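You operate a simulated robot arm through the tools that you are given. There is no shell and no other tool. Be economical: measure what you need, move in short steps, check, and stop when the job is done.

Carry out the task below with a simulated robot arm. There is one attempt and no reset: what you move stays moved.

TASK
Set the stop to 90 mm, slide the bright block up to it, clamp it and fit the yellow pin.
Fine: at the flat vice; the short pin with that cap goes fully into the square opening of the block; leave the other pins.
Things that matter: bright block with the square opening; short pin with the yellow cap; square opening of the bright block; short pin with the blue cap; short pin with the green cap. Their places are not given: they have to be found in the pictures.

It is judged by the outcome, as a careful person would: the job done as asked, and still so three seconds after it is handed in. It fails if anything else is knocked over, pushed out of place, dropped, spilled or broken.

THE ROBOT
A 6-joint arm with a two-finger parallel gripper, fixed in place. Base frame: the origin is at the foot of the arm, x ahead of it, y to its left, z up; the work surface is at about z = 0.87. Lengths are in m, angles in degrees, forces in N, time in s.
With the tool pointing down near the work surface it reaches from about 0.26 to 0.68 m from the base axis. Its first joint turns from -66.0 to 66.0 degrees. Payload 2.9 kg.
Tool frame: the origin (TCP) lies between the finger pads and is the grasp point; the fingertips stand 0.03 m ahead of it; z points along the fingers, y is the line along which they close. The gripper opens to 0.11 m. The fingers are 0.02 m wide and 0.01 m thick; the gripper's body (0.048 by 0.112 m) begins 0.055 m behind the TCP.
Orientation is that of the tool frame in the base frame, as a unit quaternion [x, y, z, w]. With the fingers straight down and closing along the base's y, the tool's x points along the base's -x, its y along +y and its z along -z.

THE INTERFACE
- The arm moves only by the tool arm_command. Its argument "plan" is text: rows parted by semicolons, each of 7 numbers parted by spaces: the shift along the base's x, y, z in m, then the turn, a rotation vector about the base's x, y, z in degrees, then the finger opening in m, from 0 to 0.11. In form: x y z rx ry rz hand; .... A call has 1 to 20 rows; each row shifts and turns the commanded pose from where the row before left it. A row lasts 0.2 s, in which the tool goes at most 0.05 m and 8.6 degrees; a call with a longer step from one row to the next is refused whole, and so is a gripper value outside its range. A pose out of reach is approached as far as the arm can. The call stops where the force on the tool passes 40 N (or 10 N more than at its start, if that is more) or the arm is blocked; 0.2 s more then pass. The fingers move at their own pace (about 0.108 m/s each) and stop on an object; they squeeze with about 24 N. The grip force told is the motor's: it shows also when the fingers shut on nothing. Time passes only in rows, and 0.2 s behind the last, so rows that do not move let the fingers close. It gives the time, the measured TCP pose, the force on the tool (base axes), the opening and the grip force at its end, in the units of the frame above (readings bear some noise).
- Cameras (640 x 400 px; columns grow to the right, rows downward): "scene" is fixed at [0.0935, 0.4382, 1.39]; the picture's right is [-0.65, -0.76, 0.00], its down [-0.29, 0.25, -0.92] and it looks along [0.70, -0.60, -0.38] (base axes); focal length 283 px, centre (320, 200). "wrist" rides on the gripper at [-0.036, 0, -0.057] in the tool frame; the picture's right is [0.00, -1.00, 0.00], its down [0.97, 0.00, -0.24] and it looks along [0.24, 0.00, 0.97] (tool axes); focal length 218 px, centre (320, 200).
- get_image(camera): a new picture of that camera. No time passes.
- locate(camera, pixels): for up to 12 pixels [column, row] of the newest picture of that camera ("zoom" is the newest enlarged one), the place [x, y, z] in the base frame of the surface seen there, good to about 0.003 m, but the place of the scene camera against the robot may be out by one fixed shift of up to 0.025 m in any direction. No time passes.
- close_up(camera, box): a new picture of the part [left, top, right, bottom] of that camera's present view, enlarged. No time passes.
- close_job(): hands the job in; it is judged then, once.

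Work in short steps. Measure before you move; look again where a grasp or a placing could have gone wrong, and mend it. You have 80 turns and 34 pictures in all, those below and enlarged ones among them. Open the gripper and draw the arm clear of the work before you hand the job in, unless the task says otherwise; then end with one line.

The tools are called after "Request:" as a command line: name --argument value ..., lists and objects as JSON in quotes. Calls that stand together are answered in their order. arm_command: Moves the arm, as the interface text tells. Its arguments: {"type":"object","properties":{"plan":{"type":"string"}},"required":["plan"]} The other tools are called the same way: get_image (camera) takes a picture; locate (camera, pixels) gives the place of the surface under pixels of a picture; close_up (camera, box) takes an enlarged picture of a part of a camera's view; close_job () hands the job in.

At the start:

```text
time: 0.0
position: [0.3776, -0.0016, 1.2716]
ee_rot: [0.0, 1.0, 0.0, 0.0]
contact_force: [-0.4, 0.2, 0.7]
opening: 0.1102
gripper_force: 0.1
```

scene: 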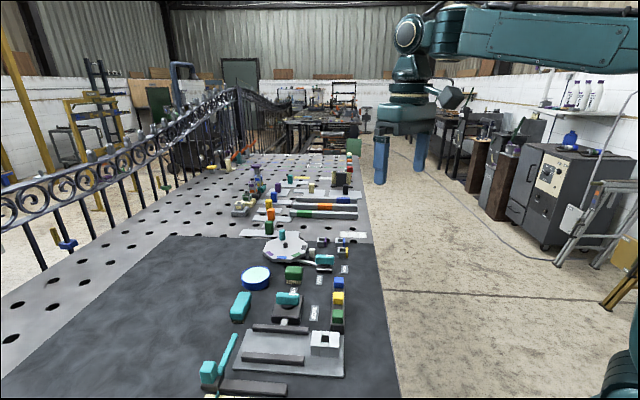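
wrist: 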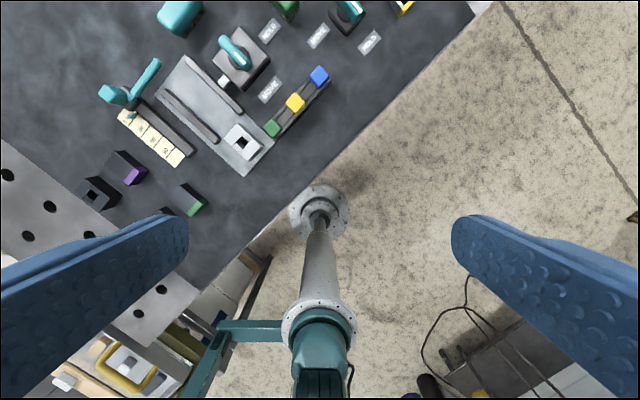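

The wrist view shows the vice plate with the bright block near (243,142), pins at (271,128), (295,102), (319,75), and a stop with a scale near (150,138). I take enlarged views of both.

Request:
close_up --camera "wrist" --box '[80, 0, 400, 200]'

Request:
close_up --camera "scene" --box '[180, 230, 400, 400]'

```text
2.00 times, centred on (240, 100) of wrist
```

zoom: 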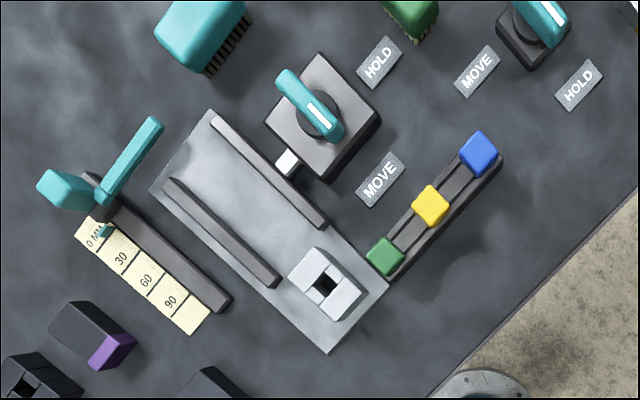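

```text
2.35 times, centred on (290, 315) of scene
```

zoom: 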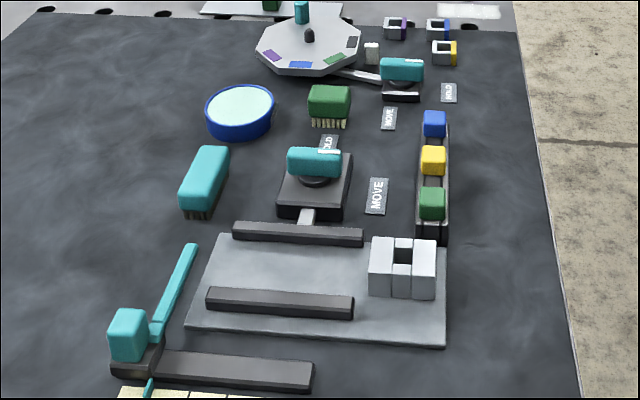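

I locate the main parts with the wrist picture, which has no shift: the slider knob, the stop rod's tip, the scale, the block corners, the pins and the lever.

Request:
locate --camera "wrist" --pixels '[[110, 94], [156, 63], [132, 117], [165, 150], [243, 142], [271, 128], [295, 102], [319, 75], [235, 50], [190, 100], [216, 139], [200, 125]]'

Request:
locate --camera "wrist" --pixels '[[185, 58], [154, 94], [244, 176], [273, 144], [190, 60], [240, 110], [224, 81], [270, 89], [270, 31], [222, 40], [248, 66], [240, 143]]'

```text
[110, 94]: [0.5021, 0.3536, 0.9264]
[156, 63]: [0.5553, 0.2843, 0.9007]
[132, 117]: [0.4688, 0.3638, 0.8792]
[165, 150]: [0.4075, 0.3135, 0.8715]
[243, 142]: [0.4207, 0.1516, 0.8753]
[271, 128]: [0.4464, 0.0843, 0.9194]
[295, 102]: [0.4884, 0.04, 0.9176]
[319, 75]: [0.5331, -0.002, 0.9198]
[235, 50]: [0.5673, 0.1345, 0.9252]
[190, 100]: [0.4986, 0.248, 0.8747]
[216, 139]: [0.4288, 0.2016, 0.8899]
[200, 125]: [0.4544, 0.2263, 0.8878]
```

```text
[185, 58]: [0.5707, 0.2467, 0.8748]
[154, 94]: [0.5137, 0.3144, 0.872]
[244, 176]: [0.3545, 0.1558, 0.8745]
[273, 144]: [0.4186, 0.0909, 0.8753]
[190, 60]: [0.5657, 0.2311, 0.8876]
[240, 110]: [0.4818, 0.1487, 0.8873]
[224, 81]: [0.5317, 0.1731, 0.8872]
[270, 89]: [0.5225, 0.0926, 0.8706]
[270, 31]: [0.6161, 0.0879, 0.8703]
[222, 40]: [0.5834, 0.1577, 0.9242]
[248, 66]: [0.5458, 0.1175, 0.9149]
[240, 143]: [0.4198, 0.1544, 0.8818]
```

The channel runs along about (-0.71,-0.70). I move above the vice and turn the tool -45° so its closing line follows the rail, then look from nearer.

Request:
arm_command --plan "0.0145 0.0288 -0.0316 0 0 -6.43 0.11;0.0145 0.0288 -0.0316 0 0 -6.43 0.11;0.0145 0.0288 -0.0316 0 0 -6.43 0.11;0.0145 0.0288 -0.0316 0 0 -6.43 0.11;0.0145 0.0288 -0.0316 0 0 -6.43 0.11;0.0145 0.0288 -0.0316 0 0 -6.43 0.11;0.0145 0.0288 -0.0316 0 0 -6.42 0.11;0 0 0 0 0 0 0.11"

Request:
get_image --camera "wrist"

```text
time: 1.8
position: [0.4811, 0.2011, 1.051]
ee_rot: [0.383, 0.924, 0.001, 0.0]
contact_force: [0.0, 0.5, -0.3]
opening: 0.1099
gripper_force: 0.1
```

```text
29 pictures are left
```

wrist: 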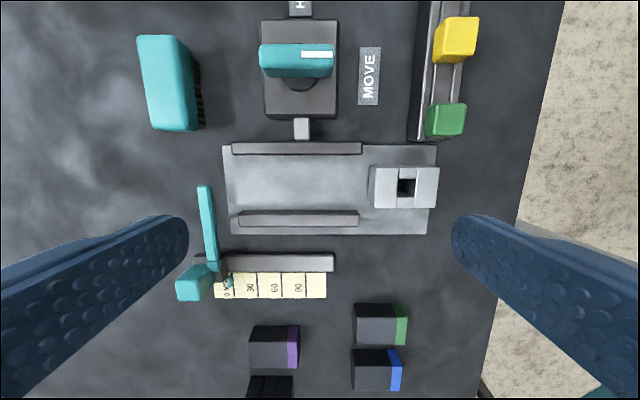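

The view is now aligned with the rail: pointer near (230,283), block at (404,187). I enlarge the stop and the vice.

Request:
close_up --camera "wrist" --box '[160, 160, 360, 320]'

Request:
locate --camera "zoom" --pixels '[[100, 480], [225, 470]]'

Request:
locate --camera "wrist" --pixels '[[234, 148], [360, 148], [240, 217], [356, 217], [228, 261], [332, 261], [205, 190], [214, 262], [195, 283], [326, 285], [280, 285], [229, 283]]'

Request:
locate --camera "wrist" --pixels '[[376, 188], [430, 188], [405, 173], [405, 203], [404, 188], [445, 120], [461, 38], [296, 60], [318, 54], [370, 95], [265, 60], [330, 68]]'

```text
2.50 times, centred on (260, 240) of wrist
```

zoom: 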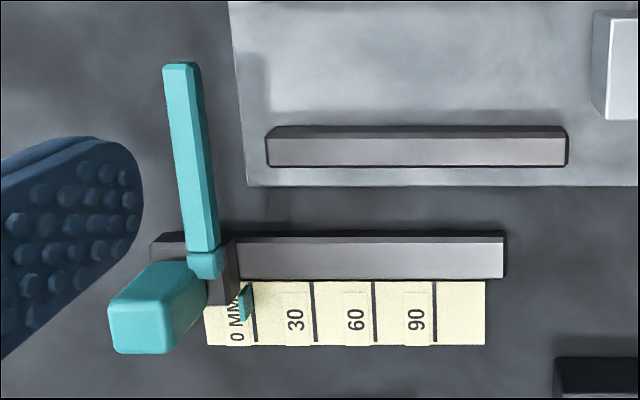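

```text
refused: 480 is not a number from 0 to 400
```

```text
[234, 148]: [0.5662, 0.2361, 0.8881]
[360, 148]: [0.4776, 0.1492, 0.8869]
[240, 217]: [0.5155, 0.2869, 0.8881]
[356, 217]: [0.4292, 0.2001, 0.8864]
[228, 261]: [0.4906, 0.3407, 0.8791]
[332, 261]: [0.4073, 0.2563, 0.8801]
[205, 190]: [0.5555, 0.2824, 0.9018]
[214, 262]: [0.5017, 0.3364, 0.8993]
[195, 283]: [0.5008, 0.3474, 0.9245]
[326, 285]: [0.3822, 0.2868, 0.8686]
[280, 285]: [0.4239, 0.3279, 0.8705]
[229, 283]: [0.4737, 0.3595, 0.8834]
```

```text
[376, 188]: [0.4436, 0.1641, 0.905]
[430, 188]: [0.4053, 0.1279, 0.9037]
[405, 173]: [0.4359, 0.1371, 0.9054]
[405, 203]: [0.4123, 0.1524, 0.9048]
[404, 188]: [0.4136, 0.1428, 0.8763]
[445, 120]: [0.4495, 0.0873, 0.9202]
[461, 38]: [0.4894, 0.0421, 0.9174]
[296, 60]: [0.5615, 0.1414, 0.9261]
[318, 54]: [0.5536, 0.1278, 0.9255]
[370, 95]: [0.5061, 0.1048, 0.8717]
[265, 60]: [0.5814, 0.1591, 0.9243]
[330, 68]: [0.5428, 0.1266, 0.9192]
```

Scale lines appear at zoom columns 255, 314, 374, 434 with labels just left of them. I locate them, the pointer and the knob.

Request:
locate --camera "zoom" --pixels '[[255, 330], [314, 330], [374, 330], [434, 330], [246, 295], [243, 312], [224, 280], [140, 330], [150, 275], [195, 275], [182, 75], [204, 262]]'

Request:
close_up --camera "wrist" --box '[165, 230, 265, 310]'

```text
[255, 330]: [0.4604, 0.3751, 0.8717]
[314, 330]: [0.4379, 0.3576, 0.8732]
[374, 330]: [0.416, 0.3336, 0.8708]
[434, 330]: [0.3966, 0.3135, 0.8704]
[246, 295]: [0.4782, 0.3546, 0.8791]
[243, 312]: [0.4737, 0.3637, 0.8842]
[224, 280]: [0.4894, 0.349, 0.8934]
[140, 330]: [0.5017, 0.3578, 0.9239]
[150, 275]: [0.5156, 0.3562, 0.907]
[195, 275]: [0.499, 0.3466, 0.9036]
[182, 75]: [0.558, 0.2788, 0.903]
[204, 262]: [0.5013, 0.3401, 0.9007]
```

```text
5.00 times, centred on (215, 270) of wrist
```

zoom: 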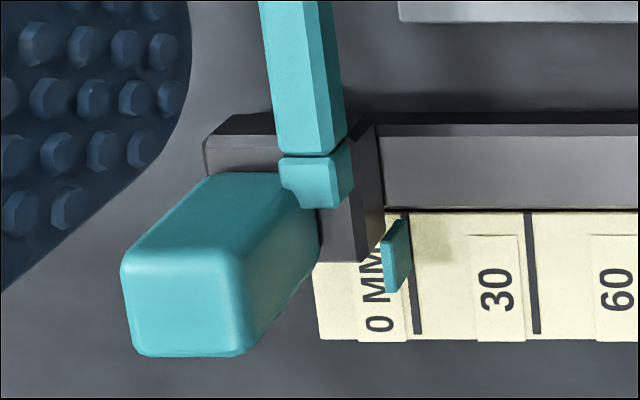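

The pointer reads 0 within 2 mm (u = -0.590 against 0-line -0.591), so the stop must go 90 mm along the rail. I locate the edges of the knob's top.

Request:
locate --camera "zoom" --pixels '[[132, 310], [238, 310], [185, 275], [185, 345], [250, 200], [300, 230], [320, 190], [340, 160], [355, 240], [235, 160], [330, 100], [265, 20]]'

```text
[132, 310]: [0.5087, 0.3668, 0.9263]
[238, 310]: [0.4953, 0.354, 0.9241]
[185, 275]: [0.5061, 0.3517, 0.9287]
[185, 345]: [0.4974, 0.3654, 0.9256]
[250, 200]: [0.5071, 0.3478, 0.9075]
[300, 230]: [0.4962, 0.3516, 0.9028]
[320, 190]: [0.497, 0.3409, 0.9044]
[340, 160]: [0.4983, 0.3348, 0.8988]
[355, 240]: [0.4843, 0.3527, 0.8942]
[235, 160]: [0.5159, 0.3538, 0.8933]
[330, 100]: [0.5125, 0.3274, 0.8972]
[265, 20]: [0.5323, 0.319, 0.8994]
```

Knob top is at z≈0.926, centre about (0.503, 0.360). I move above it and come down to TCP z 0.940, with the tips just above the rod.

Request:
arm_command --plan "0.0054 0.0397 0 0 0 0 0.07;0.0054 0.0397 0 0 0 0 0.07;0.0054 0.0397 0 0 0 0 0.07;0.0054 0.0397 0 0 0 0 0.07;0 0 -0.037 0 0 0 0.07;0 0 -0.03 0 0 0 0.07;0 0 0 0 0 0 0.07"

Request:
get_image --camera "wrist"

```text
time: 3.4
position: [0.5008, 0.3598, 0.9829]
ee_rot: [0.383, 0.924, 0.0, 0.0]
contact_force: [-0.1, -0.5, 0.2]
opening: 0.0699
gripper_force: 0.1
```

```text
26 pictures are left
```

wrist: 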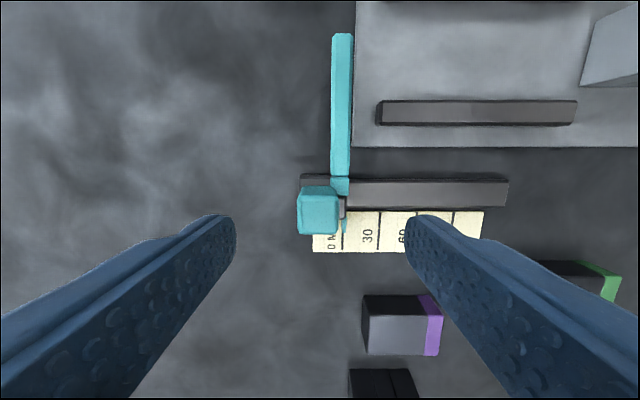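

The knob is centred between the fingers at (318,211), which matches the expected row 214. I go down 43 mm and close.

Request:
arm_command --plan "0.0005 0 -0.022 0 0 0 0.07;0.0005 0 -0.021 0 0 0 0.07;0 0 0 0 0 0 0.07;0 0 0 0 0 0 0.01;0 0 0 0 0 0 0.01;0 0 0 0 0 0 0.01"

```text
time: 4.8
position: [0.5021, 0.3596, 0.9384]
ee_rot: [0.383, 0.924, 0.0, 0.001]
contact_force: [2.9, 2.2, -4.4]
opening: 0.0235
gripper_force: 45.7
```

The knob is held at 23.5 mm. I draw the stop 90 mm along the rail.

Request:
arm_command --plan "-0.0106 -0.0106 0 0 0 0 0.01;-0.0106 -0.0106 0 0 0 0 0.01;-0.0106 -0.0106 0 0 0 0 0.01;-0.0106 -0.0106 0 0 0 0 0.01;-0.0106 -0.0106 0 0 0 0 0.01;-0.0106 -0.0106 0 0 0 0 0.01;0 0 0 0 0 0 0.01;0 0 0 0 0 0 0.01"

Request:
close_up --camera "wrist" --box '[180, 100, 420, 250]'

```text
time: 6.6
position: [0.4383, 0.2952, 0.94]
ee_rot: [0.383, 0.924, 0.0, -0.001]
contact_force: [-0.5, 6.0, -9.7]
opening: 0.0234
gripper_force: 44.6
```

```text
2.67 times, centred on (300, 175) of wrist
```

zoom: 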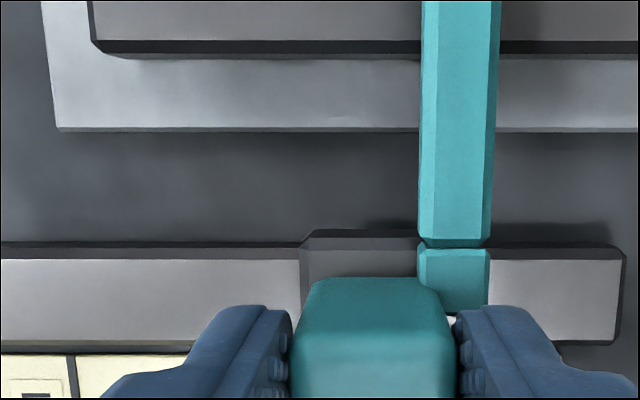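

The stop moved along; now I release, lift, and set the camera straight over the pointer to read it without parallax.

Request:
arm_command --plan "0 0 0 0 0 0 0.06;0 0 0 0 0 0 0.06;0 0 0.03 0 0 0 0.06;0 0 0.03 0 0 0 0.06;-0.0141 -0.0141 0.03 0 0 0 0.06;0 0 0 0 0 0 0.06"

Request:
close_up --camera "wrist" --box '[240, 160, 400, 260]'

```text
time: 8.0
position: [0.4246, 0.2819, 1.0299]
ee_rot: [0.383, 0.924, 0.0, 0.0]
contact_force: [0.4, -0.7, 1.0]
opening: 0.06
gripper_force: 0.0
```

```text
4.00 times, centred on (320, 210) of wrist
```

zoom: 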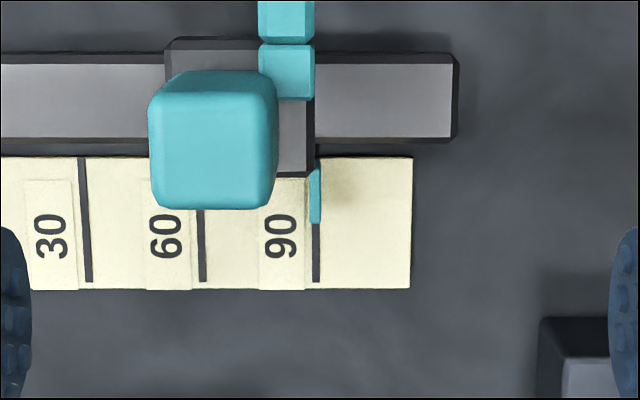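

The pointer (zoom column 315) sits on the 90 line (316). Next I go over the block and look at it and the channel from above.

Request:
arm_command --plan "0.0 -0.045 0 0 0 0 0.11;0.0 -0.045 0 0 0 0 0.11;0.0 -0.04 0 0 0 0 0.11;0 0 0 0 0 0 0.11"

Request:
get_image --camera "wrist"

```text
time: 9.0
position: [0.4252, 0.1509, 1.0309]
ee_rot: [0.383, 0.924, 0.0, 0.0]
contact_force: [0.5, -0.1, 0.0]
opening: 0.1098
gripper_force: 0.0
```

```text
23 pictures are left
```

wrist: 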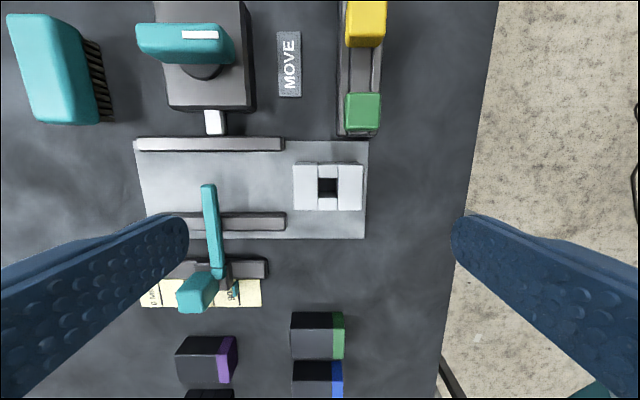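

Request:
close_up --camera "wrist" --box '[190, 120, 390, 245]'

Request:
locate --camera "zoom" --pixels '[[336, 170], [548, 170], [440, 138], [440, 285], [360, 150], [360, 278], [410, 185], [470, 185], [440, 195], [440, 245], [250, 80], [250, 310]]'

Request:
locate --camera "wrist" --pixels '[[220, 138], [220, 148], [240, 216], [240, 228], [280, 143], [280, 221], [204, 188], [214, 188], [214, 260], [300, 170], [300, 205], [358, 170]]'

```text
3.20 times, centred on (290, 182) of wrist
```

zoom: 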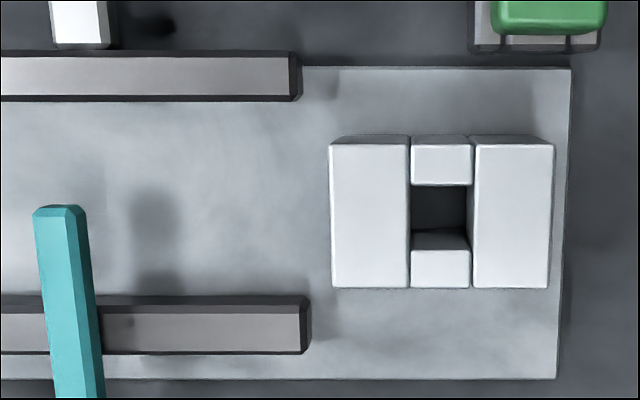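

```text
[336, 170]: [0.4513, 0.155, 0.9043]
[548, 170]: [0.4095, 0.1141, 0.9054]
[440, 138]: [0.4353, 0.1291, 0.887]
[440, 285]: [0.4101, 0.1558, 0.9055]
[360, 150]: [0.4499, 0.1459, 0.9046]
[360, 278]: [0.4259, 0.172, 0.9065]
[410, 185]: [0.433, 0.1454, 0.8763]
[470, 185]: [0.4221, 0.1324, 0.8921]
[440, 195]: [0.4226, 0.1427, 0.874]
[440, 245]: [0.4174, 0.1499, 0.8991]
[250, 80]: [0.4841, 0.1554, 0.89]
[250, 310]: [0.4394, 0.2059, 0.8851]
```

```text
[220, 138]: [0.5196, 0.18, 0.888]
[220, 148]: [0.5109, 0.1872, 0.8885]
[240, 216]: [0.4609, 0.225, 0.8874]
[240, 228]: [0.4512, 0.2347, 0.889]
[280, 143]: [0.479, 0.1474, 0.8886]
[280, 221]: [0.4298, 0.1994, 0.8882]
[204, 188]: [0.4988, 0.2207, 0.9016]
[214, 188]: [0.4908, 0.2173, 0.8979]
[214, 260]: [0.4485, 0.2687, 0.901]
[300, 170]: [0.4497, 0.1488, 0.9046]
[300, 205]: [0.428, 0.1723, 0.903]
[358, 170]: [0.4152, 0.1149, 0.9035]
```

The block is 60 mm by 40 mm, top at z 0.905, its -u edge at u=-0.430, against the rod's face at about -0.500, so it needs roughly 70 mm of slide. I turn the tool 90° so it closes across the channel, centring over the block.

Request:
arm_command --plan "-0.0003 -0.0007 0 0 0 8.2 0.07;-0.0003 -0.0007 0 0 0 8.2 0.07;-0.0003 -0.0007 0 0 0 8.2 0.07;-0.0003 -0.0007 0 0 0 8.2 0.07;-0.0003 -0.0007 0 0 0 8.2 0.07;-0.0003 -0.0007 0 0 0 8.2 0.07;-0.0003 -0.0007 0 0 0 8.2 0.07;-0.0003 -0.0007 0 0 0 8.2 0.07;-0.0003 -0.0007 0 0 0 8.2 0.07;-0.0003 -0.0007 0 0 0 8.2 0.07;0 0 -0.04 0 0 8 0.07;0 0 0 0 0 0 0.07"

Request:
get_image --camera "wrist"

```text
time: 11.6
position: [0.4223, 0.1438, 0.9899]
ee_rot: [-0.383, 0.924, 0.0, 0.0]
contact_force: [-0.3, -0.8, -0.3]
opening: 0.0701
gripper_force: 0.1
```

```text
21 pictures are left
```

wrist: 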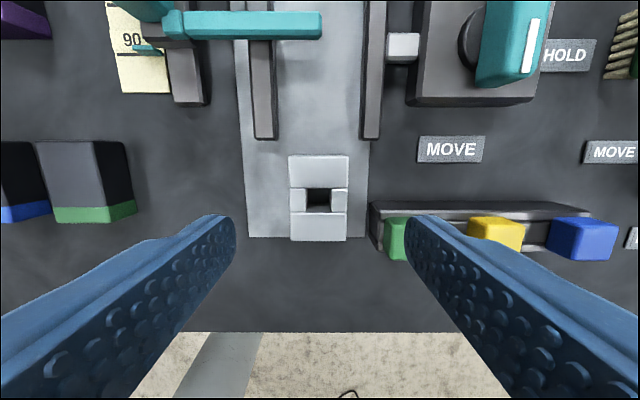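

The block is centred at (319,198) but the green cap lies near the right finger, so I narrow to 50 mm before going down to z 0.922 and closing.

Request:
arm_command --plan "0 0 0 0 0 0 0.05;0 0 0 0 0 0 0.05;0 0 -0.034 0 0 0 0.05;0 0 -0.034 0 0 0 0.05;0 0 0 0 0 0 0.05;0 0 0 0 0 0 0.03;0 0 0 0 0 0 0.03;0 0 0 0 0 0 0.03"

```text
time: 13.4
position: [0.4236, 0.144, 0.9218]
ee_rot: [-0.383, 0.924, 0.0, 0.0]
contact_force: [-0.8, 1.0, 0.8]
opening: 0.0401
gripper_force: 23.9
```

The block is held at 40 mm. I slide it 65 mm toward the stop and then measure the remaining gap.

Request:
arm_command --plan "0.0092 0.0092 0 0 0 0 0.03;0.0092 0.0092 0 0 0 0 0.03;0.0092 0.0092 0 0 0 0 0.03;0.0092 0.0092 0 0 0 0 0.03;0.0085 0.0085 0 0 0 0 0.03;0 0 0 0 0 0 0.03"

Request:
close_up --camera "wrist" --box '[200, 120, 440, 270]'

```text
time: 14.8
position: [0.4675, 0.1904, 0.9232]
ee_rot: [-0.383, 0.924, 0.0, 0.0]
contact_force: [-1.2, -0.6, -0.5]
opening: 0.0398
gripper_force: 24.2
```

```text
2.67 times, centred on (320, 195) of wrist
```

zoom: 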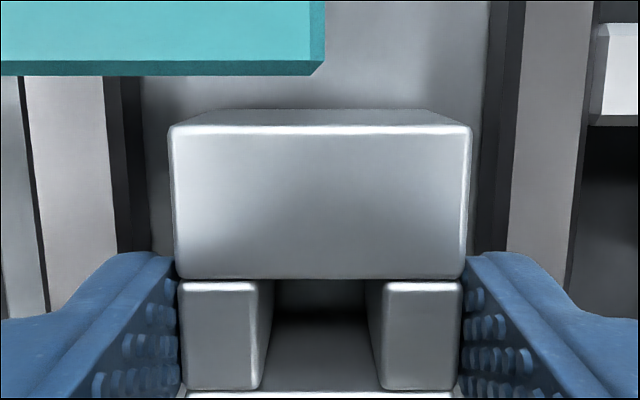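

A gap remains between rod (zoom row 75) and block (row 128). I measure it together with the side clearances.

Request:
locate --camera "zoom" --pixels '[[250, 50], [250, 68], [150, 68], [250, 116], [250, 135], [350, 135], [178, 200], [465, 200], [90, 180], [110, 180], [530, 200], [500, 200]]'

```text
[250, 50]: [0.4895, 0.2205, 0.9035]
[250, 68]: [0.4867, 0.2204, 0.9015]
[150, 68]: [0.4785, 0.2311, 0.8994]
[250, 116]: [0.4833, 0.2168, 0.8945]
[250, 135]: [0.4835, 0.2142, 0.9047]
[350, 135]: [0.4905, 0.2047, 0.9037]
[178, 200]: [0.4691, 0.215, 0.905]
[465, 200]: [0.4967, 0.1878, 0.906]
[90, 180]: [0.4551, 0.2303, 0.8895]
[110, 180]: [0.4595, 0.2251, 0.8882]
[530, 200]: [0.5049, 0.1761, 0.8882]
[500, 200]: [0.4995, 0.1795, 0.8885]
```

The gap to the rod is about 5.5 mm and to the fixed bar about 10 mm. I bring the block over to the fixed bar first (9 mm), then creep toward the rod.

Request:
arm_command --plan "-0.0032 0.0032 0 0 0 0 0.03;-0.0032 0.0032 0 0 0 0 0.03;0 0 0 0 0 0 0.03;0.0014 0.0014 0 0 0 0 0.03;0.0014 0.0014 0 0 0 0 0.03;0 0 0 0 0 0 0.03"

Request:
close_up --camera "wrist" --box '[200, 120, 440, 270]'

```text
time: 16.2
position: [0.4634, 0.1991, 0.9212]
ee_rot: [-0.383, 0.924, 0.001, 0.001]
contact_force: [-0.8, -0.2, -0.3]
opening: 0.04
gripper_force: 24.1
```

```text
2.67 times, centred on (320, 195) of wrist
```

zoom: 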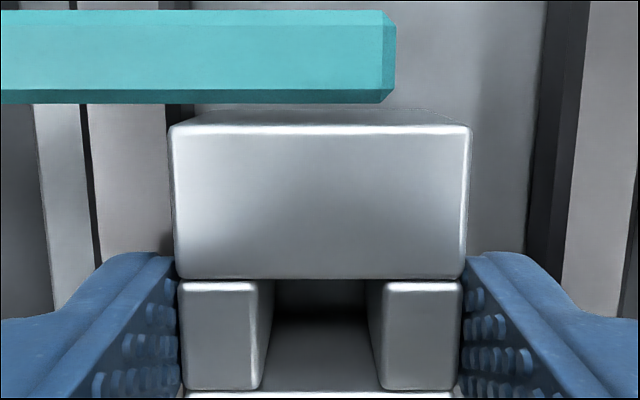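

Rod and block are now about 2 mm apart. I creep forward in small steps and watch the force.

Request:
arm_command --plan "0.0005 0.0005 0 0 0 0 0.03;0.0005 0.0005 0 0 0 0 0.03;0.0004 0.0004 0 0 0 0 0.03;0 0 0 0 0 0 0.03"

Request:
arm_command --plan "0.0003 0.0003 0 0 0 0 0.03;0 0 0 0 0 0 0.03"

Request:
close_up --camera "wrist" --box '[200, 120, 440, 270]'

```text
time: 17.2
position: [0.4646, 0.201, 0.9214]
ee_rot: [-0.383, 0.924, 0.0, 0.001]
contact_force: [-0.5, 0.1, 0.3]
opening: 0.0398
gripper_force: 24.5
```

```text
time: 17.8
position: [0.4648, 0.2014, 0.9218]
ee_rot: [-0.382, 0.924, 0.0, 0.0]
contact_force: [-1.4, -0.6, 1.1]
opening: 0.0397
gripper_force: 24.3
```

```text
2.67 times, centred on (320, 195) of wrist
```

zoom: 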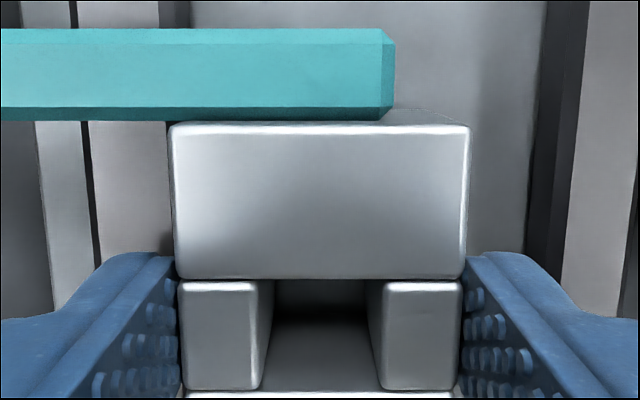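

Almost touching, no force yet. Another 0.9 mm in small steps.

Request:
arm_command --plan "0.0003 0.0003 0 0 0 0 0.03;0 0 0 0 0 0 0.03"

Request:
arm_command --plan "0.0003 0.0003 0 0 0 0 0.03;0 0 0 0 0 0 0.03"

Request:
close_up --camera "wrist" --box '[260, 140, 360, 190]'

```text
time: 18.4
position: [0.4658, 0.2006, 0.923]
ee_rot: [-0.383, 0.924, 0.001, 0.0]
contact_force: [-1.1, -2.3, -0.7]
opening: 0.04
gripper_force: 23.8
```

```text
time: 19.0
position: [0.4656, 0.201, 0.9213]
ee_rot: [-0.382, 0.924, 0.0, 0.001]
contact_force: [-2.3, -4.2, -0.3]
opening: 0.0398
gripper_force: 23.8
```

```text
6.40 times, centred on (310, 165) of wrist
```

zoom: 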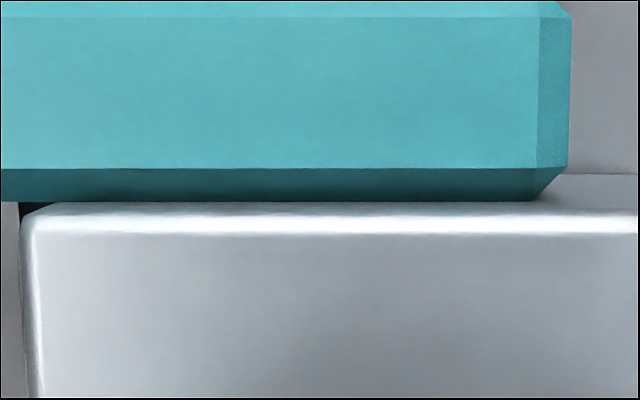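

The block bears on the rod with about 5 N. I release, lift, and move over to look at the clamp lever.

Request:
arm_command --plan "0 0 0 0 0 0 0.05;0 0 0 0 0 0 0.05;0 0 0.04 0 0 0 0.05;0 0 0.04 0 0 0 0.06;0.02 -0.012 0.04 0 0 0 0.06;0.03 -0.02 0 0 0 0 0.06;0.03 -0.02 0 0 0 0 0.06;0 0 0 0 0 0 0.06"

Request:
get_image --camera "wrist"

```text
time: 20.8
position: [0.547, 0.1488, 1.0414]
ee_rot: [-0.383, 0.924, 0.0, 0.0]
contact_force: [0.0, 0.3, 0.5]
opening: 0.06
gripper_force: 0.1
```

```text
16 pictures are left
```

wrist: 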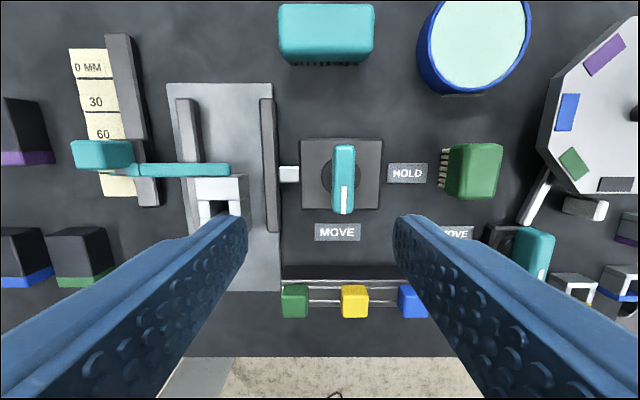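

The lever runs from (344,147) to (343,212) over a disc near (340,175). I locate its ends and the disc.

Request:
locate --camera "wrist" --pixels '[[344, 152], [343, 208], [336, 180], [352, 180], [324, 175], [359, 175], [303, 142], [379, 142], [302, 207], [379, 207], [289, 174], [268, 170]]'

Request:
close_up --camera "wrist" --box '[270, 120, 400, 220]'

```text
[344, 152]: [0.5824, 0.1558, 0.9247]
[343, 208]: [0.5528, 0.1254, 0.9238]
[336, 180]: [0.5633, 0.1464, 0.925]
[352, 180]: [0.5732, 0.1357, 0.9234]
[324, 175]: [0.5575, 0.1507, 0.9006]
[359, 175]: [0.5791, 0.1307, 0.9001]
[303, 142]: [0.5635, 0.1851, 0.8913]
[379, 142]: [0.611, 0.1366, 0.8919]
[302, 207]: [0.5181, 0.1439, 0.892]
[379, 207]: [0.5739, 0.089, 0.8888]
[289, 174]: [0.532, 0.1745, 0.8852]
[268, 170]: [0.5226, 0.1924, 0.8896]
```

```text
4.00 times, centred on (335, 170) of wrist
```

zoom: 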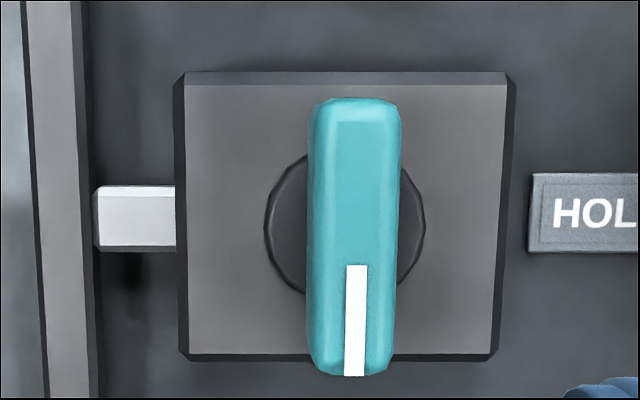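

The pivot is near (0.568, 0.1405), lever top z 0.925. The lever needs a +90° turn from MOVE to HOLD; I first test in the air, above it, that the wrist can turn that far.

Request:
arm_command --plan "0.021 -0.0083 0 0 0 8.2 0.06;0 0 0 0 0 8.2 0.06;0 0 0 0 0 8.2 0.06;0 0 0 0 0 8.2 0.06;0 0 0 0 0 8.2 0.06;0 0 0 0 0 8.2 0.06;0 0 0 0 0 8.2 0.06;0 0 0 0 0 8.2 0.06;0 0 0 0 0 8.2 0.06;0 0 0 0 0 8.2 0.06;0 0 0 0 0 8 0.06;0 0 0 0 0 4 0.06;0 0 0 0 0 0 0.06"

```text
time: 23.6
position: [0.567, 0.1408, 1.0424]
ee_rot: [0.937, -0.349, 0.0, 0.0]
contact_force: [-0.5, -0.2, 0.1]
opening: 0.0601
gripper_force: 0.0
```

The wrist can do it. I turn back, descend over the lever and close on it.

Request:
arm_command --plan "0 0 0 0 0 -8.2 0.06;0 0 0 0 0 -8.2 0.06;0 0 0 0 0 -8.2 0.06;0 0 0 0 0 -8.2 0.06;0 0 0 0 0 -8.2 0.06;0 0 0 0 0 -8.2 0.06;0 0 0 0 0 -8.2 0.06;0 0 0 0 0 -8.2 0.06;0 0 0 0 0 -8.2 0.06;0 0 0 0 0 -8.2 0.06;0 0 0 0 0 -8 0.06;0 0 0 0 0 -4 0.06;0 0 -0.035 0 0 0 0.05;0 0 -0.035 0 0 0 0.05;0 0 -0.034 0 0 0 0.05;0 0 0 0 0 0 0.05;0 0 0 0 0 0 0.01;0 0 0 0 0 0 0.01;0 0 0 0 0 0 0.01"

```text
time: 27.6
position: [0.5669, 0.1424, 0.9388]
ee_rot: [-0.384, 0.923, 0.0, 0.0]
contact_force: [-6.3, 7.2, -2.5]
opening: 0.0179
gripper_force: 45.5
```

The grip is on the lever, but a 9 N side force shows I'm about 1–2 mm off the pivot toward +v. I shift a little to relax it.

Request:
arm_command --plan "-0.0012 0.0012 0 0 0 0 0.01;0 0 0 0 0 0 0.01"

```text
time: 28.2
position: [0.5658, 0.1426, 0.9369]
ee_rot: [-0.381, 0.924, -0.002, 0.0]
contact_force: [8.1, 3.7, -8.5]
opening: 0.0176
gripper_force: 44.9
```

The side force has dropped. I start turning the lever in steps.

Request:
arm_command --plan "0 0 0 0 0 6 0.01;0 0 0 0 0 6 0.01;0 0 0 0 0 6 0.01;0 0 0 0 0 6 0.01;0 0 0 0 0 6 0.01;0 0 0 0 0 0 0.01"

```text
time: 29.6
position: [0.5666, 0.1426, 0.9371]
ee_rot: [-0.608, 0.794, 0.0, -0.001]
contact_force: [9.4, 1.3, -15.3]
opening: 0.018
gripper_force: 44.8
```

It turned 30° cleanly. I continue with the other 60°.

Request:
arm_command --plan "0 0 -0.0005 0 0 6 0.01;0 0 -0.0005 0 0 6 0.01;0 0 0 0 0 6 0.01;0 0 0 0 0 6 0.01;0 0 0 0 0 6 0.01;0 0 0 0 0 6 0.01;0 0 0 0 0 6 0.01;0 0 0 0 0 6 0.01;0 0 0 0 0 6 0.01;0 0 0 0 0 6 0.01;0 0 0 0 0 0 0.01;0 0 0 0 0 0 0.01"

Request:
get_image --camera "wrist"

```text
time: 32.2
position: [0.5659, 0.1414, 0.9369]
ee_rot: [0.924, -0.382, 0.0, 0.0]
contact_force: [-0.5, -4.6, 5.6]
opening: 0.0179
gripper_force: 45.0
```

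```text
14 pictures are left
```

wrist: 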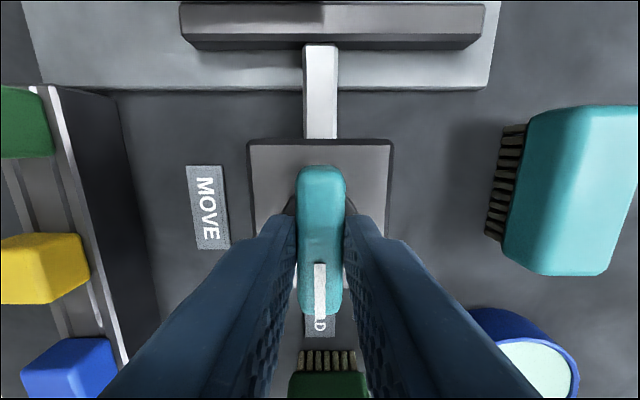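

The lever points to HOLD and the plunger is out. I release, lift, and turn back while moving over the yellow pin.

Request:
arm_command --plan "0 0 0 0 0 0 0.04;0 0 0 0 0 0 0.04;0 0 0.035 0 0 0 0.04;0 0 0.035 0 0 0 0.04;0 0 0.035 0 0 0 0.04;-0.007 -0.009 0 0 0 -8.2 0.05;-0.007 -0.009 0 0 0 -8.2 0.05;-0.007 -0.009 0 0 0 -8.2 0.05;-0.007 -0.009 0 0 0 -8.2 0.05;-0.007 -0.009 0 0 0 -8.2 0.05;-0.007 -0.009 0 0 0 -8.2 0.05;-0.007 -0.009 0 0 0 -8.2 0.05;-0.007 -0.009 0 0 0 -8.2 0.05;-0.007 -0.009 0 0 0 -8.2 0.05;-0.007 -0.009 0 0 0 -8.2 0.05;-0.007 -0.009 0 0 0 -8 0.05;0 0 0 0 0 0 0.05"

Request:
get_image --camera "wrist"

Request:
close_up --camera "scene" --box '[200, 260, 360, 400]'

```text
time: 35.8
position: [0.4889, 0.0429, 1.0424]
ee_rot: [-0.382, 0.924, 0.0, -0.001]
contact_force: [-0.8, 0.1, -0.1]
opening: 0.0502
gripper_force: 0.2
```

```text
13 pictures are left
```

wrist: 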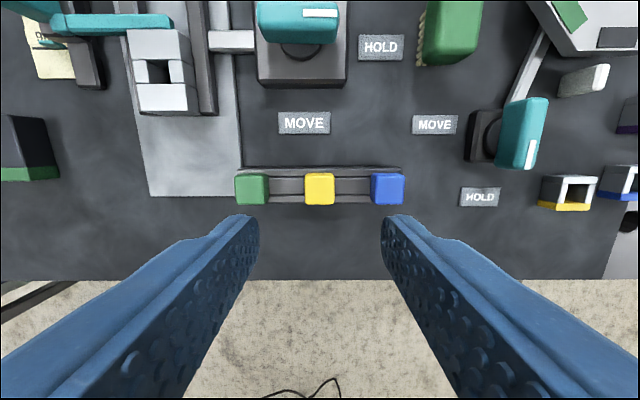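

```text
2.86 times, centred on (280, 330) of scene
```

zoom: 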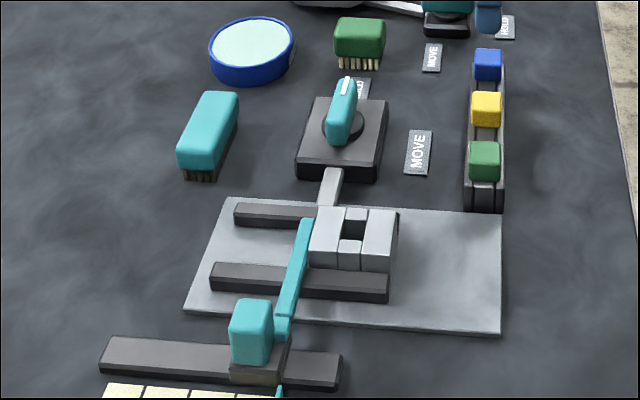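

The jaw bears on the block. Now I enlarge the rack and measure the yellow cap and the square opening.

Request:
close_up --camera "wrist" --box '[225, 150, 415, 220]'

Request:
locate --camera "wrist" --pixels '[[308, 193], [332, 193], [320, 178], [320, 202], [320, 193], [288, 172], [288, 182], [288, 197], [288, 202], [255, 195], [390, 195], [345, 172]]'

Request:
close_up --camera "wrist" --box '[40, 10, 240, 135]'

```text
3.37 times, centred on (320, 185) of wrist
```

zoom: 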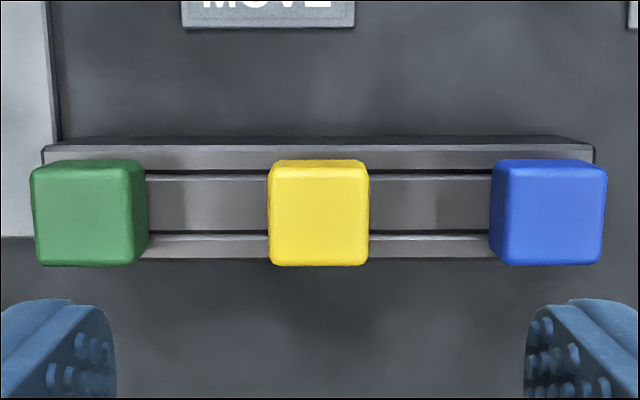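

```text
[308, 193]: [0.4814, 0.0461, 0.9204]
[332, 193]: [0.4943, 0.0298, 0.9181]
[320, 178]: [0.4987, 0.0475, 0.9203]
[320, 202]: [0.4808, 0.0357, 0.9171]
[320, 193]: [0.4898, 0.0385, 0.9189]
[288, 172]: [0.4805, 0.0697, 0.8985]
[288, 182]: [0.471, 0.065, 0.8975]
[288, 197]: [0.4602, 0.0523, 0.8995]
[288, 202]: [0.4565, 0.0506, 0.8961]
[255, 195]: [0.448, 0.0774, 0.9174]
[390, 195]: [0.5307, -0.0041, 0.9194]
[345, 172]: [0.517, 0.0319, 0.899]
```

```text
3.20 times, centred on (140, 72) of wrist
```

zoom: 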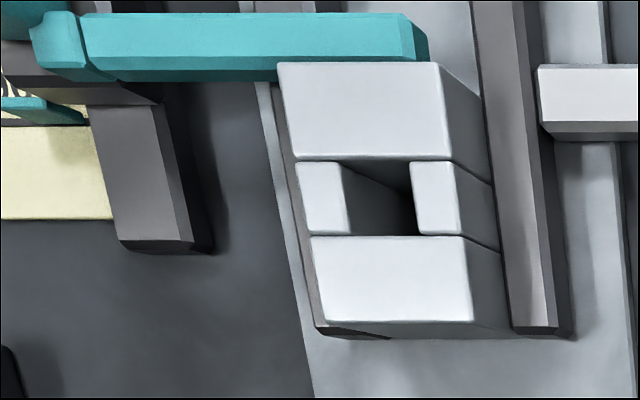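

The yellow cap (centre at (320,190), expected on-axis row 190) is right below the tool; cap spans z 0.898–0.920. I descend to TCP z 0.932 and close on it, between the neighbouring pins.

Request:
arm_command --plan "0 0 -0.04 0 0 0 0.05;0 0 -0.04 0 0 0 0.05;0 0 -0.03 0 0 0 0.05;0 0 0 0 0 0 0.05;0 0 0 0 0 0 0.015;0 0 0 0 0 0 0.015;0 0 0 0 0 0 0.015"

```text
time: 37.4
position: [0.4888, 0.0431, 0.9342]
ee_rot: [-0.382, 0.924, 0.0, 0.0]
contact_force: [0.6, -0.1, 0.0]
opening: 0.0254
gripper_force: 24.4
```

The cap is held at 25.4 mm. I lift it out, and measure the opening's rim from the last enlarged picture.

Request:
locate --camera "zoom" --pixels '[[338, 195], [338, 205], [415, 195], [415, 205], [360, 155], [390, 155], [365, 242], [395, 242], [302, 200], [458, 200], [370, 66], [390, 315]]'

Request:
arm_command --plan "0 0 0.03 0 0 0 0.015;0 0 0.03 0 0 0 0.015;0 0 0.03 0 0 0 0.015;0 0 0.02 0 0 0 0.015;0 0 0 0 0 0 0.015"

Request:
close_up --camera "scene" --box '[240, 220, 400, 380]'

```text
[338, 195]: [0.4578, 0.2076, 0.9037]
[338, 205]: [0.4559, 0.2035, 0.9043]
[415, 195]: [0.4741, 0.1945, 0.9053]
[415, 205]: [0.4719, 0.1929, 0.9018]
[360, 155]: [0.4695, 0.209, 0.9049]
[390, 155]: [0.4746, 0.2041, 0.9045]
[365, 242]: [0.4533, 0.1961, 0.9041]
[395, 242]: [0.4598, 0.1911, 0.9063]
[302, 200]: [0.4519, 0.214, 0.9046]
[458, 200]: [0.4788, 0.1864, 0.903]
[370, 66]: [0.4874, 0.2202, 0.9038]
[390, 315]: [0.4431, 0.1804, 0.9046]
```

```text
time: 38.6
position: [0.4886, 0.0435, 1.0433]
ee_rot: [-0.383, 0.924, 0.0, 0.0]
contact_force: [0.4, -0.3, -1.6]
opening: 0.0255
gripper_force: 23.5
```

```text
2.50 times, centred on (320, 300) of scene
```

zoom: 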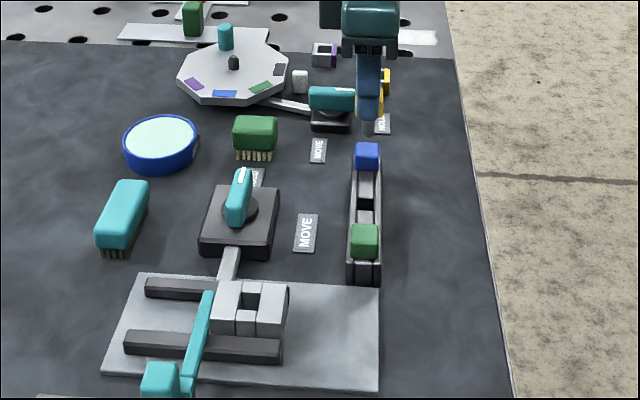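

The pin is out of the rack; the opening's centre is at about (0.465, 0.200) with a side of about 17 mm. I carry the pin over it and stop with its tip a few cm above.

Request:
arm_command --plan "-0.006 0.0392 0 0 0 0 0.015;-0.006 0.0392 0 0 0 0 0.015;-0.006 0.0392 0 0 0 0 0.015;-0.0057 0.0393 0 0 0 0 0.015;0 0 -0.03 0 0 0 0.015;0 0 -0.02 0 0 0 0.015;0 0 0 0 0 0 0.015"

Request:
get_image --camera "wrist"

Request:
close_up --camera "scene" --box '[250, 280, 370, 360]'

```text
time: 40.2
position: [0.4642, 0.1995, 0.9922]
ee_rot: [-0.382, 0.924, -0.001, 0.001]
contact_force: [0.1, 0.3, -1.0]
opening: 0.0255
gripper_force: 24.0
```

```text
8 pictures are left
```

wrist: 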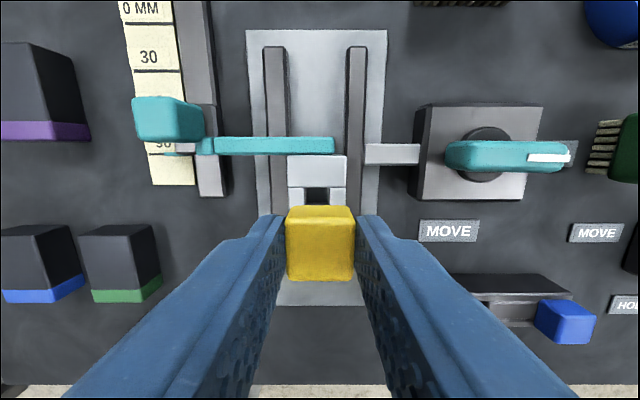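

```text
5.00 times, centred on (310, 320) of scene
```

zoom: 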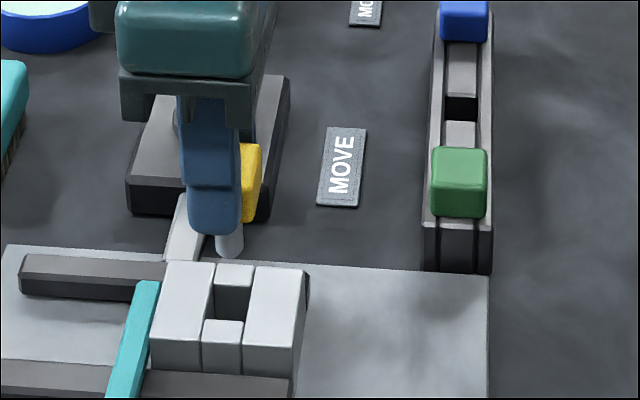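

The block (columns 288–347) seems about 2 px left of the cap centre (320). I enlarge to measure it precisely.

Request:
close_up --camera "wrist" --box '[270, 140, 370, 290]'

Request:
locate --camera "wrist" --pixels '[[291, 175], [344, 175], [300, 196], [336, 196], [317, 158], [290, 280], [300, 275], [320, 275], [340, 275], [320, 245]]'

```text
2.67 times, centred on (320, 215) of wrist
```

zoom: 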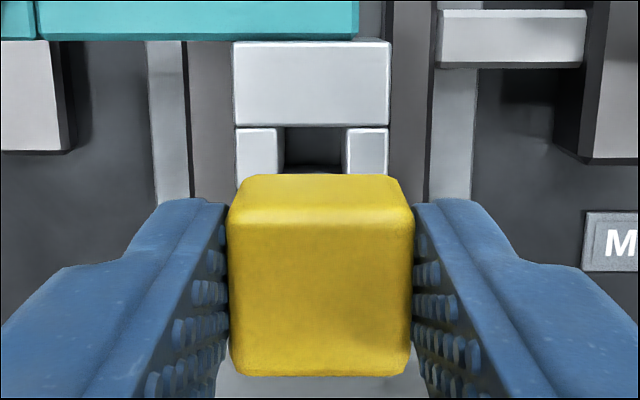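

```text
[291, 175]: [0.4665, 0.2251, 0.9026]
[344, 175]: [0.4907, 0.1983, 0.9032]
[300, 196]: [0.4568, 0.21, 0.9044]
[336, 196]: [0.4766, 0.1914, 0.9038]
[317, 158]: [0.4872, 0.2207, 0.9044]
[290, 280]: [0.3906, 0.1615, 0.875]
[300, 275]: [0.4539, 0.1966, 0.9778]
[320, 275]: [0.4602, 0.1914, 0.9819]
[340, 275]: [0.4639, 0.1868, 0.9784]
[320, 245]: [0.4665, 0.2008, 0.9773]
```

The opening is 1.9 mm toward -v of the cap's centre (zoom 312.5 against 320.5) and within 0.5 mm along u. I correct that, then lower in small steps.

Request:
arm_command --plan "-0.00135 0.00135 0 0 0 0 0.015;0 0 -0.01 0 0 0 0.015;0 0 0 0 0 0 0.015"

Request:
close_up --camera "wrist" --box '[270, 140, 370, 290]'

Request:
close_up --camera "scene" --box '[265, 300, 345, 360]'

```text
time: 41.0
position: [0.4631, 0.2017, 0.9831]
ee_rot: [-0.382, 0.924, 0.0, 0.0]
contact_force: [-0.2, 0.2, -1.5]
opening: 0.0255
gripper_force: 24.0
```

```text
2.67 times, centred on (320, 215) of wrist
```

zoom: 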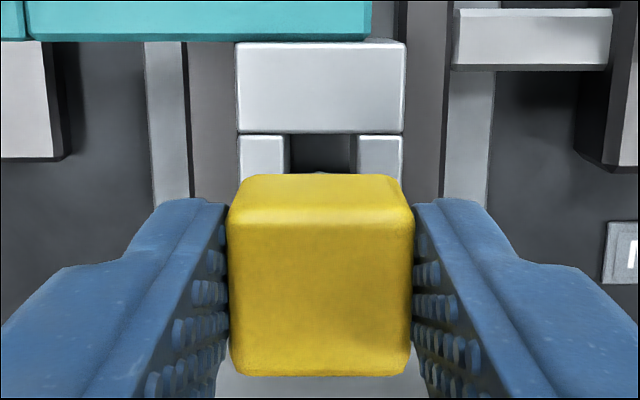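

```text
6.67 times, centred on (305, 330) of scene
```

zoom: 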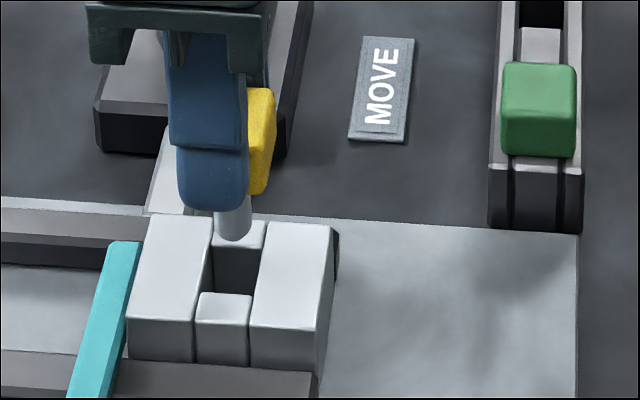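

Now hole (285–357) and cap (228–413) are both centred at 321, and the shaft is well narrower than the opening. I lower it slowly.

Request:
arm_command --plan "0 0 -0.006 0 0 0 0.015;0 0 -0.006 0 0 0 0.015;0 0 -0.006 0 0 0 0.015;0 0 -0.005 0 0 0 0.015;0 0 0 0 0 0 0.015"

Request:
arm_command --plan "0 0 -0.005 0 0 0 0.015;0 0 -0.005 0 0 0 0.015;0 0 -0.004 0 0 0 0.015;0 0 0 0 0 0 0.015"

```text
time: 42.2
position: [0.4624, 0.2021, 0.9584]
ee_rot: [-0.383, 0.924, -0.001, -0.001]
contact_force: [0.0, 1.2, -1.7]
opening: 0.0255
gripper_force: 23.6
```

```text
time: 43.2
position: [0.4639, 0.2026, 0.9455]
ee_rot: [-0.383, 0.924, 0.001, 0.0]
contact_force: [-0.4, 0.3, -1.7]
opening: 0.0253
gripper_force: 24.2
```

No resistance so far at z 0.9455; about 4–5 mm remain. I go on in 1.5 mm steps until contact.

Request:
arm_command --plan "0 0 -0.0015 0 0 0 0.015;0 0 -0.0015 0 0 0 0.015;0 0 0 0 0 0 0.015"

Request:
arm_command --plan "0 0 -0.001 0 0 0 0.015;0 0 0 0 0 0 0.015"

Request:
arm_command --plan "0 0 -0.001 0 0 0 0.015;0 0 0 0 0 0 0.015"

```text
time: 44.0
position: [0.4625, 0.2011, 0.9424]
ee_rot: [-0.382, 0.924, 0.0, 0.0]
contact_force: [0.2, -0.5, -1.2]
opening: 0.0252
gripper_force: 24.1
```

```text
time: 44.6
position: [0.4645, 0.201, 0.9414]
ee_rot: [-0.383, 0.924, 0.0, -0.001]
contact_force: [0.9, -0.4, -0.9]
opening: 0.0254
gripper_force: 23.6
```

```text
time: 45.2
position: [0.4627, 0.2008, 0.9393]
ee_rot: [-0.383, 0.924, 0.0, 0.0]
contact_force: [0.1, -0.3, -1.2]
opening: 0.0253
gripper_force: 23.9
```

Request:
arm_command --plan "0 0 -0.001 0 0 0 0.015;0 0 0 0 0 0 0.015"

Request:
arm_command --plan "0 0 -0.001 0 0 0 0.015;0 0 0 0 0 0 0.015"

```text
time: 45.8
position: [0.4633, 0.2016, 0.939]
ee_rot: [-0.383, 0.924, 0.0, 0.0]
contact_force: [-0.3, 0.4, -1.1]
opening: 0.0255
gripper_force: 23.8
```

```text
time: 46.4
position: [0.463, 0.2018, 0.9381]
ee_rot: [-0.382, 0.924, -0.001, -0.001]
contact_force: [-2.0, -0.2, 3.9]
opening: 0.0254
gripper_force: 24.2
```

A +4 N upward force shows the cap has seated on the block. I release and lift straight up, then check.

Request:
arm_command --plan "0 0 0 0 0 0 0.04;0 0 0 0 0 0 0.04;0 0 0.03 0 0 0 0.04;0 0 0.04 0 0 0 0.04;0 0 0.04 0 0 0 0.04;0 0 0.04 0 0 0 0.04;0 0 0 0 0 0 0.04"

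Request:
get_image --camera "wrist"

Request:
close_up --camera "scene" --box '[200, 240, 360, 400]'

Request:
locate --camera "wrist" --pixels '[[320, 186], [320, 190], [315, 183], [325, 183]]'

```text
time: 48.0
position: [0.4638, 0.201, 1.0901]
ee_rot: [-0.383, 0.924, 0.001, 0.001]
contact_force: [0.0, 0.3, -0.6]
opening: 0.0403
gripper_force: 0.1
```

```text
3 pictures are left
```

wrist: 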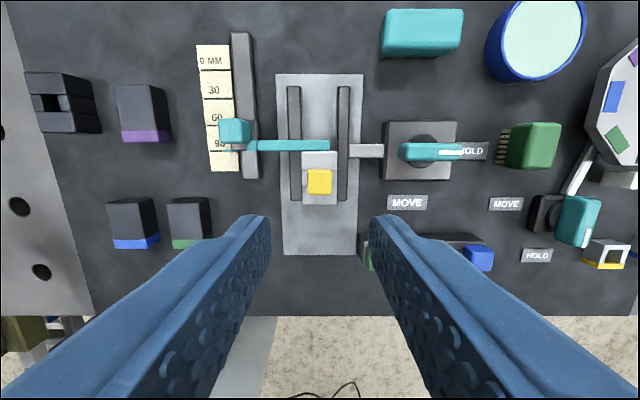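

```text
2.50 times, centred on (280, 320) of scene
```

zoom: 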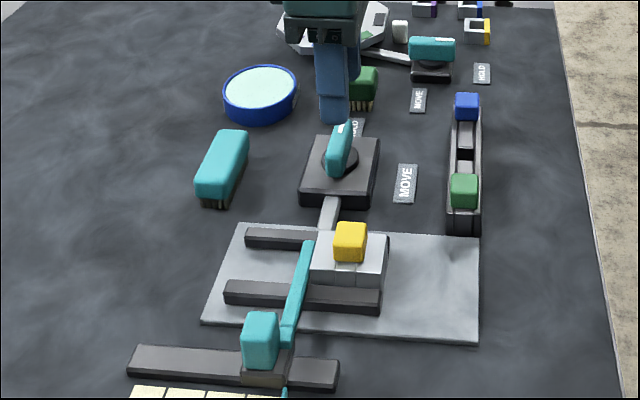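

```text
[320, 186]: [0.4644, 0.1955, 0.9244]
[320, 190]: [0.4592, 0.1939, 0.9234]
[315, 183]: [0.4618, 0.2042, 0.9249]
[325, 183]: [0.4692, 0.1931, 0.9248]
```

The cap top is at z 0.924, flush on the block (0.905 + about 20 mm). I make a last reading of the stop, whose pointer lies near row 146, straight under the camera.

Request:
close_up --camera "wrist" --box '[190, 90, 350, 215]'

```text
3.20 times, centred on (270, 152) of wrist
```

zoom: 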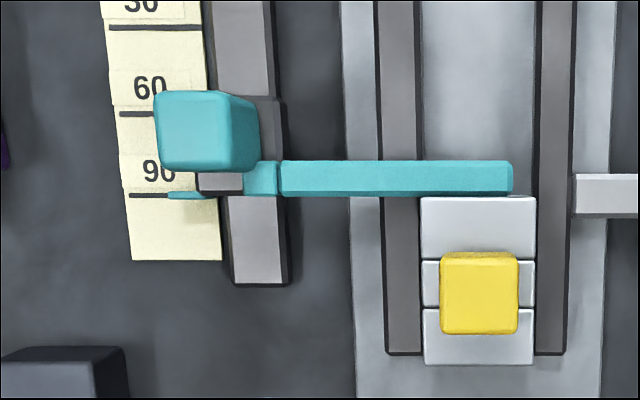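

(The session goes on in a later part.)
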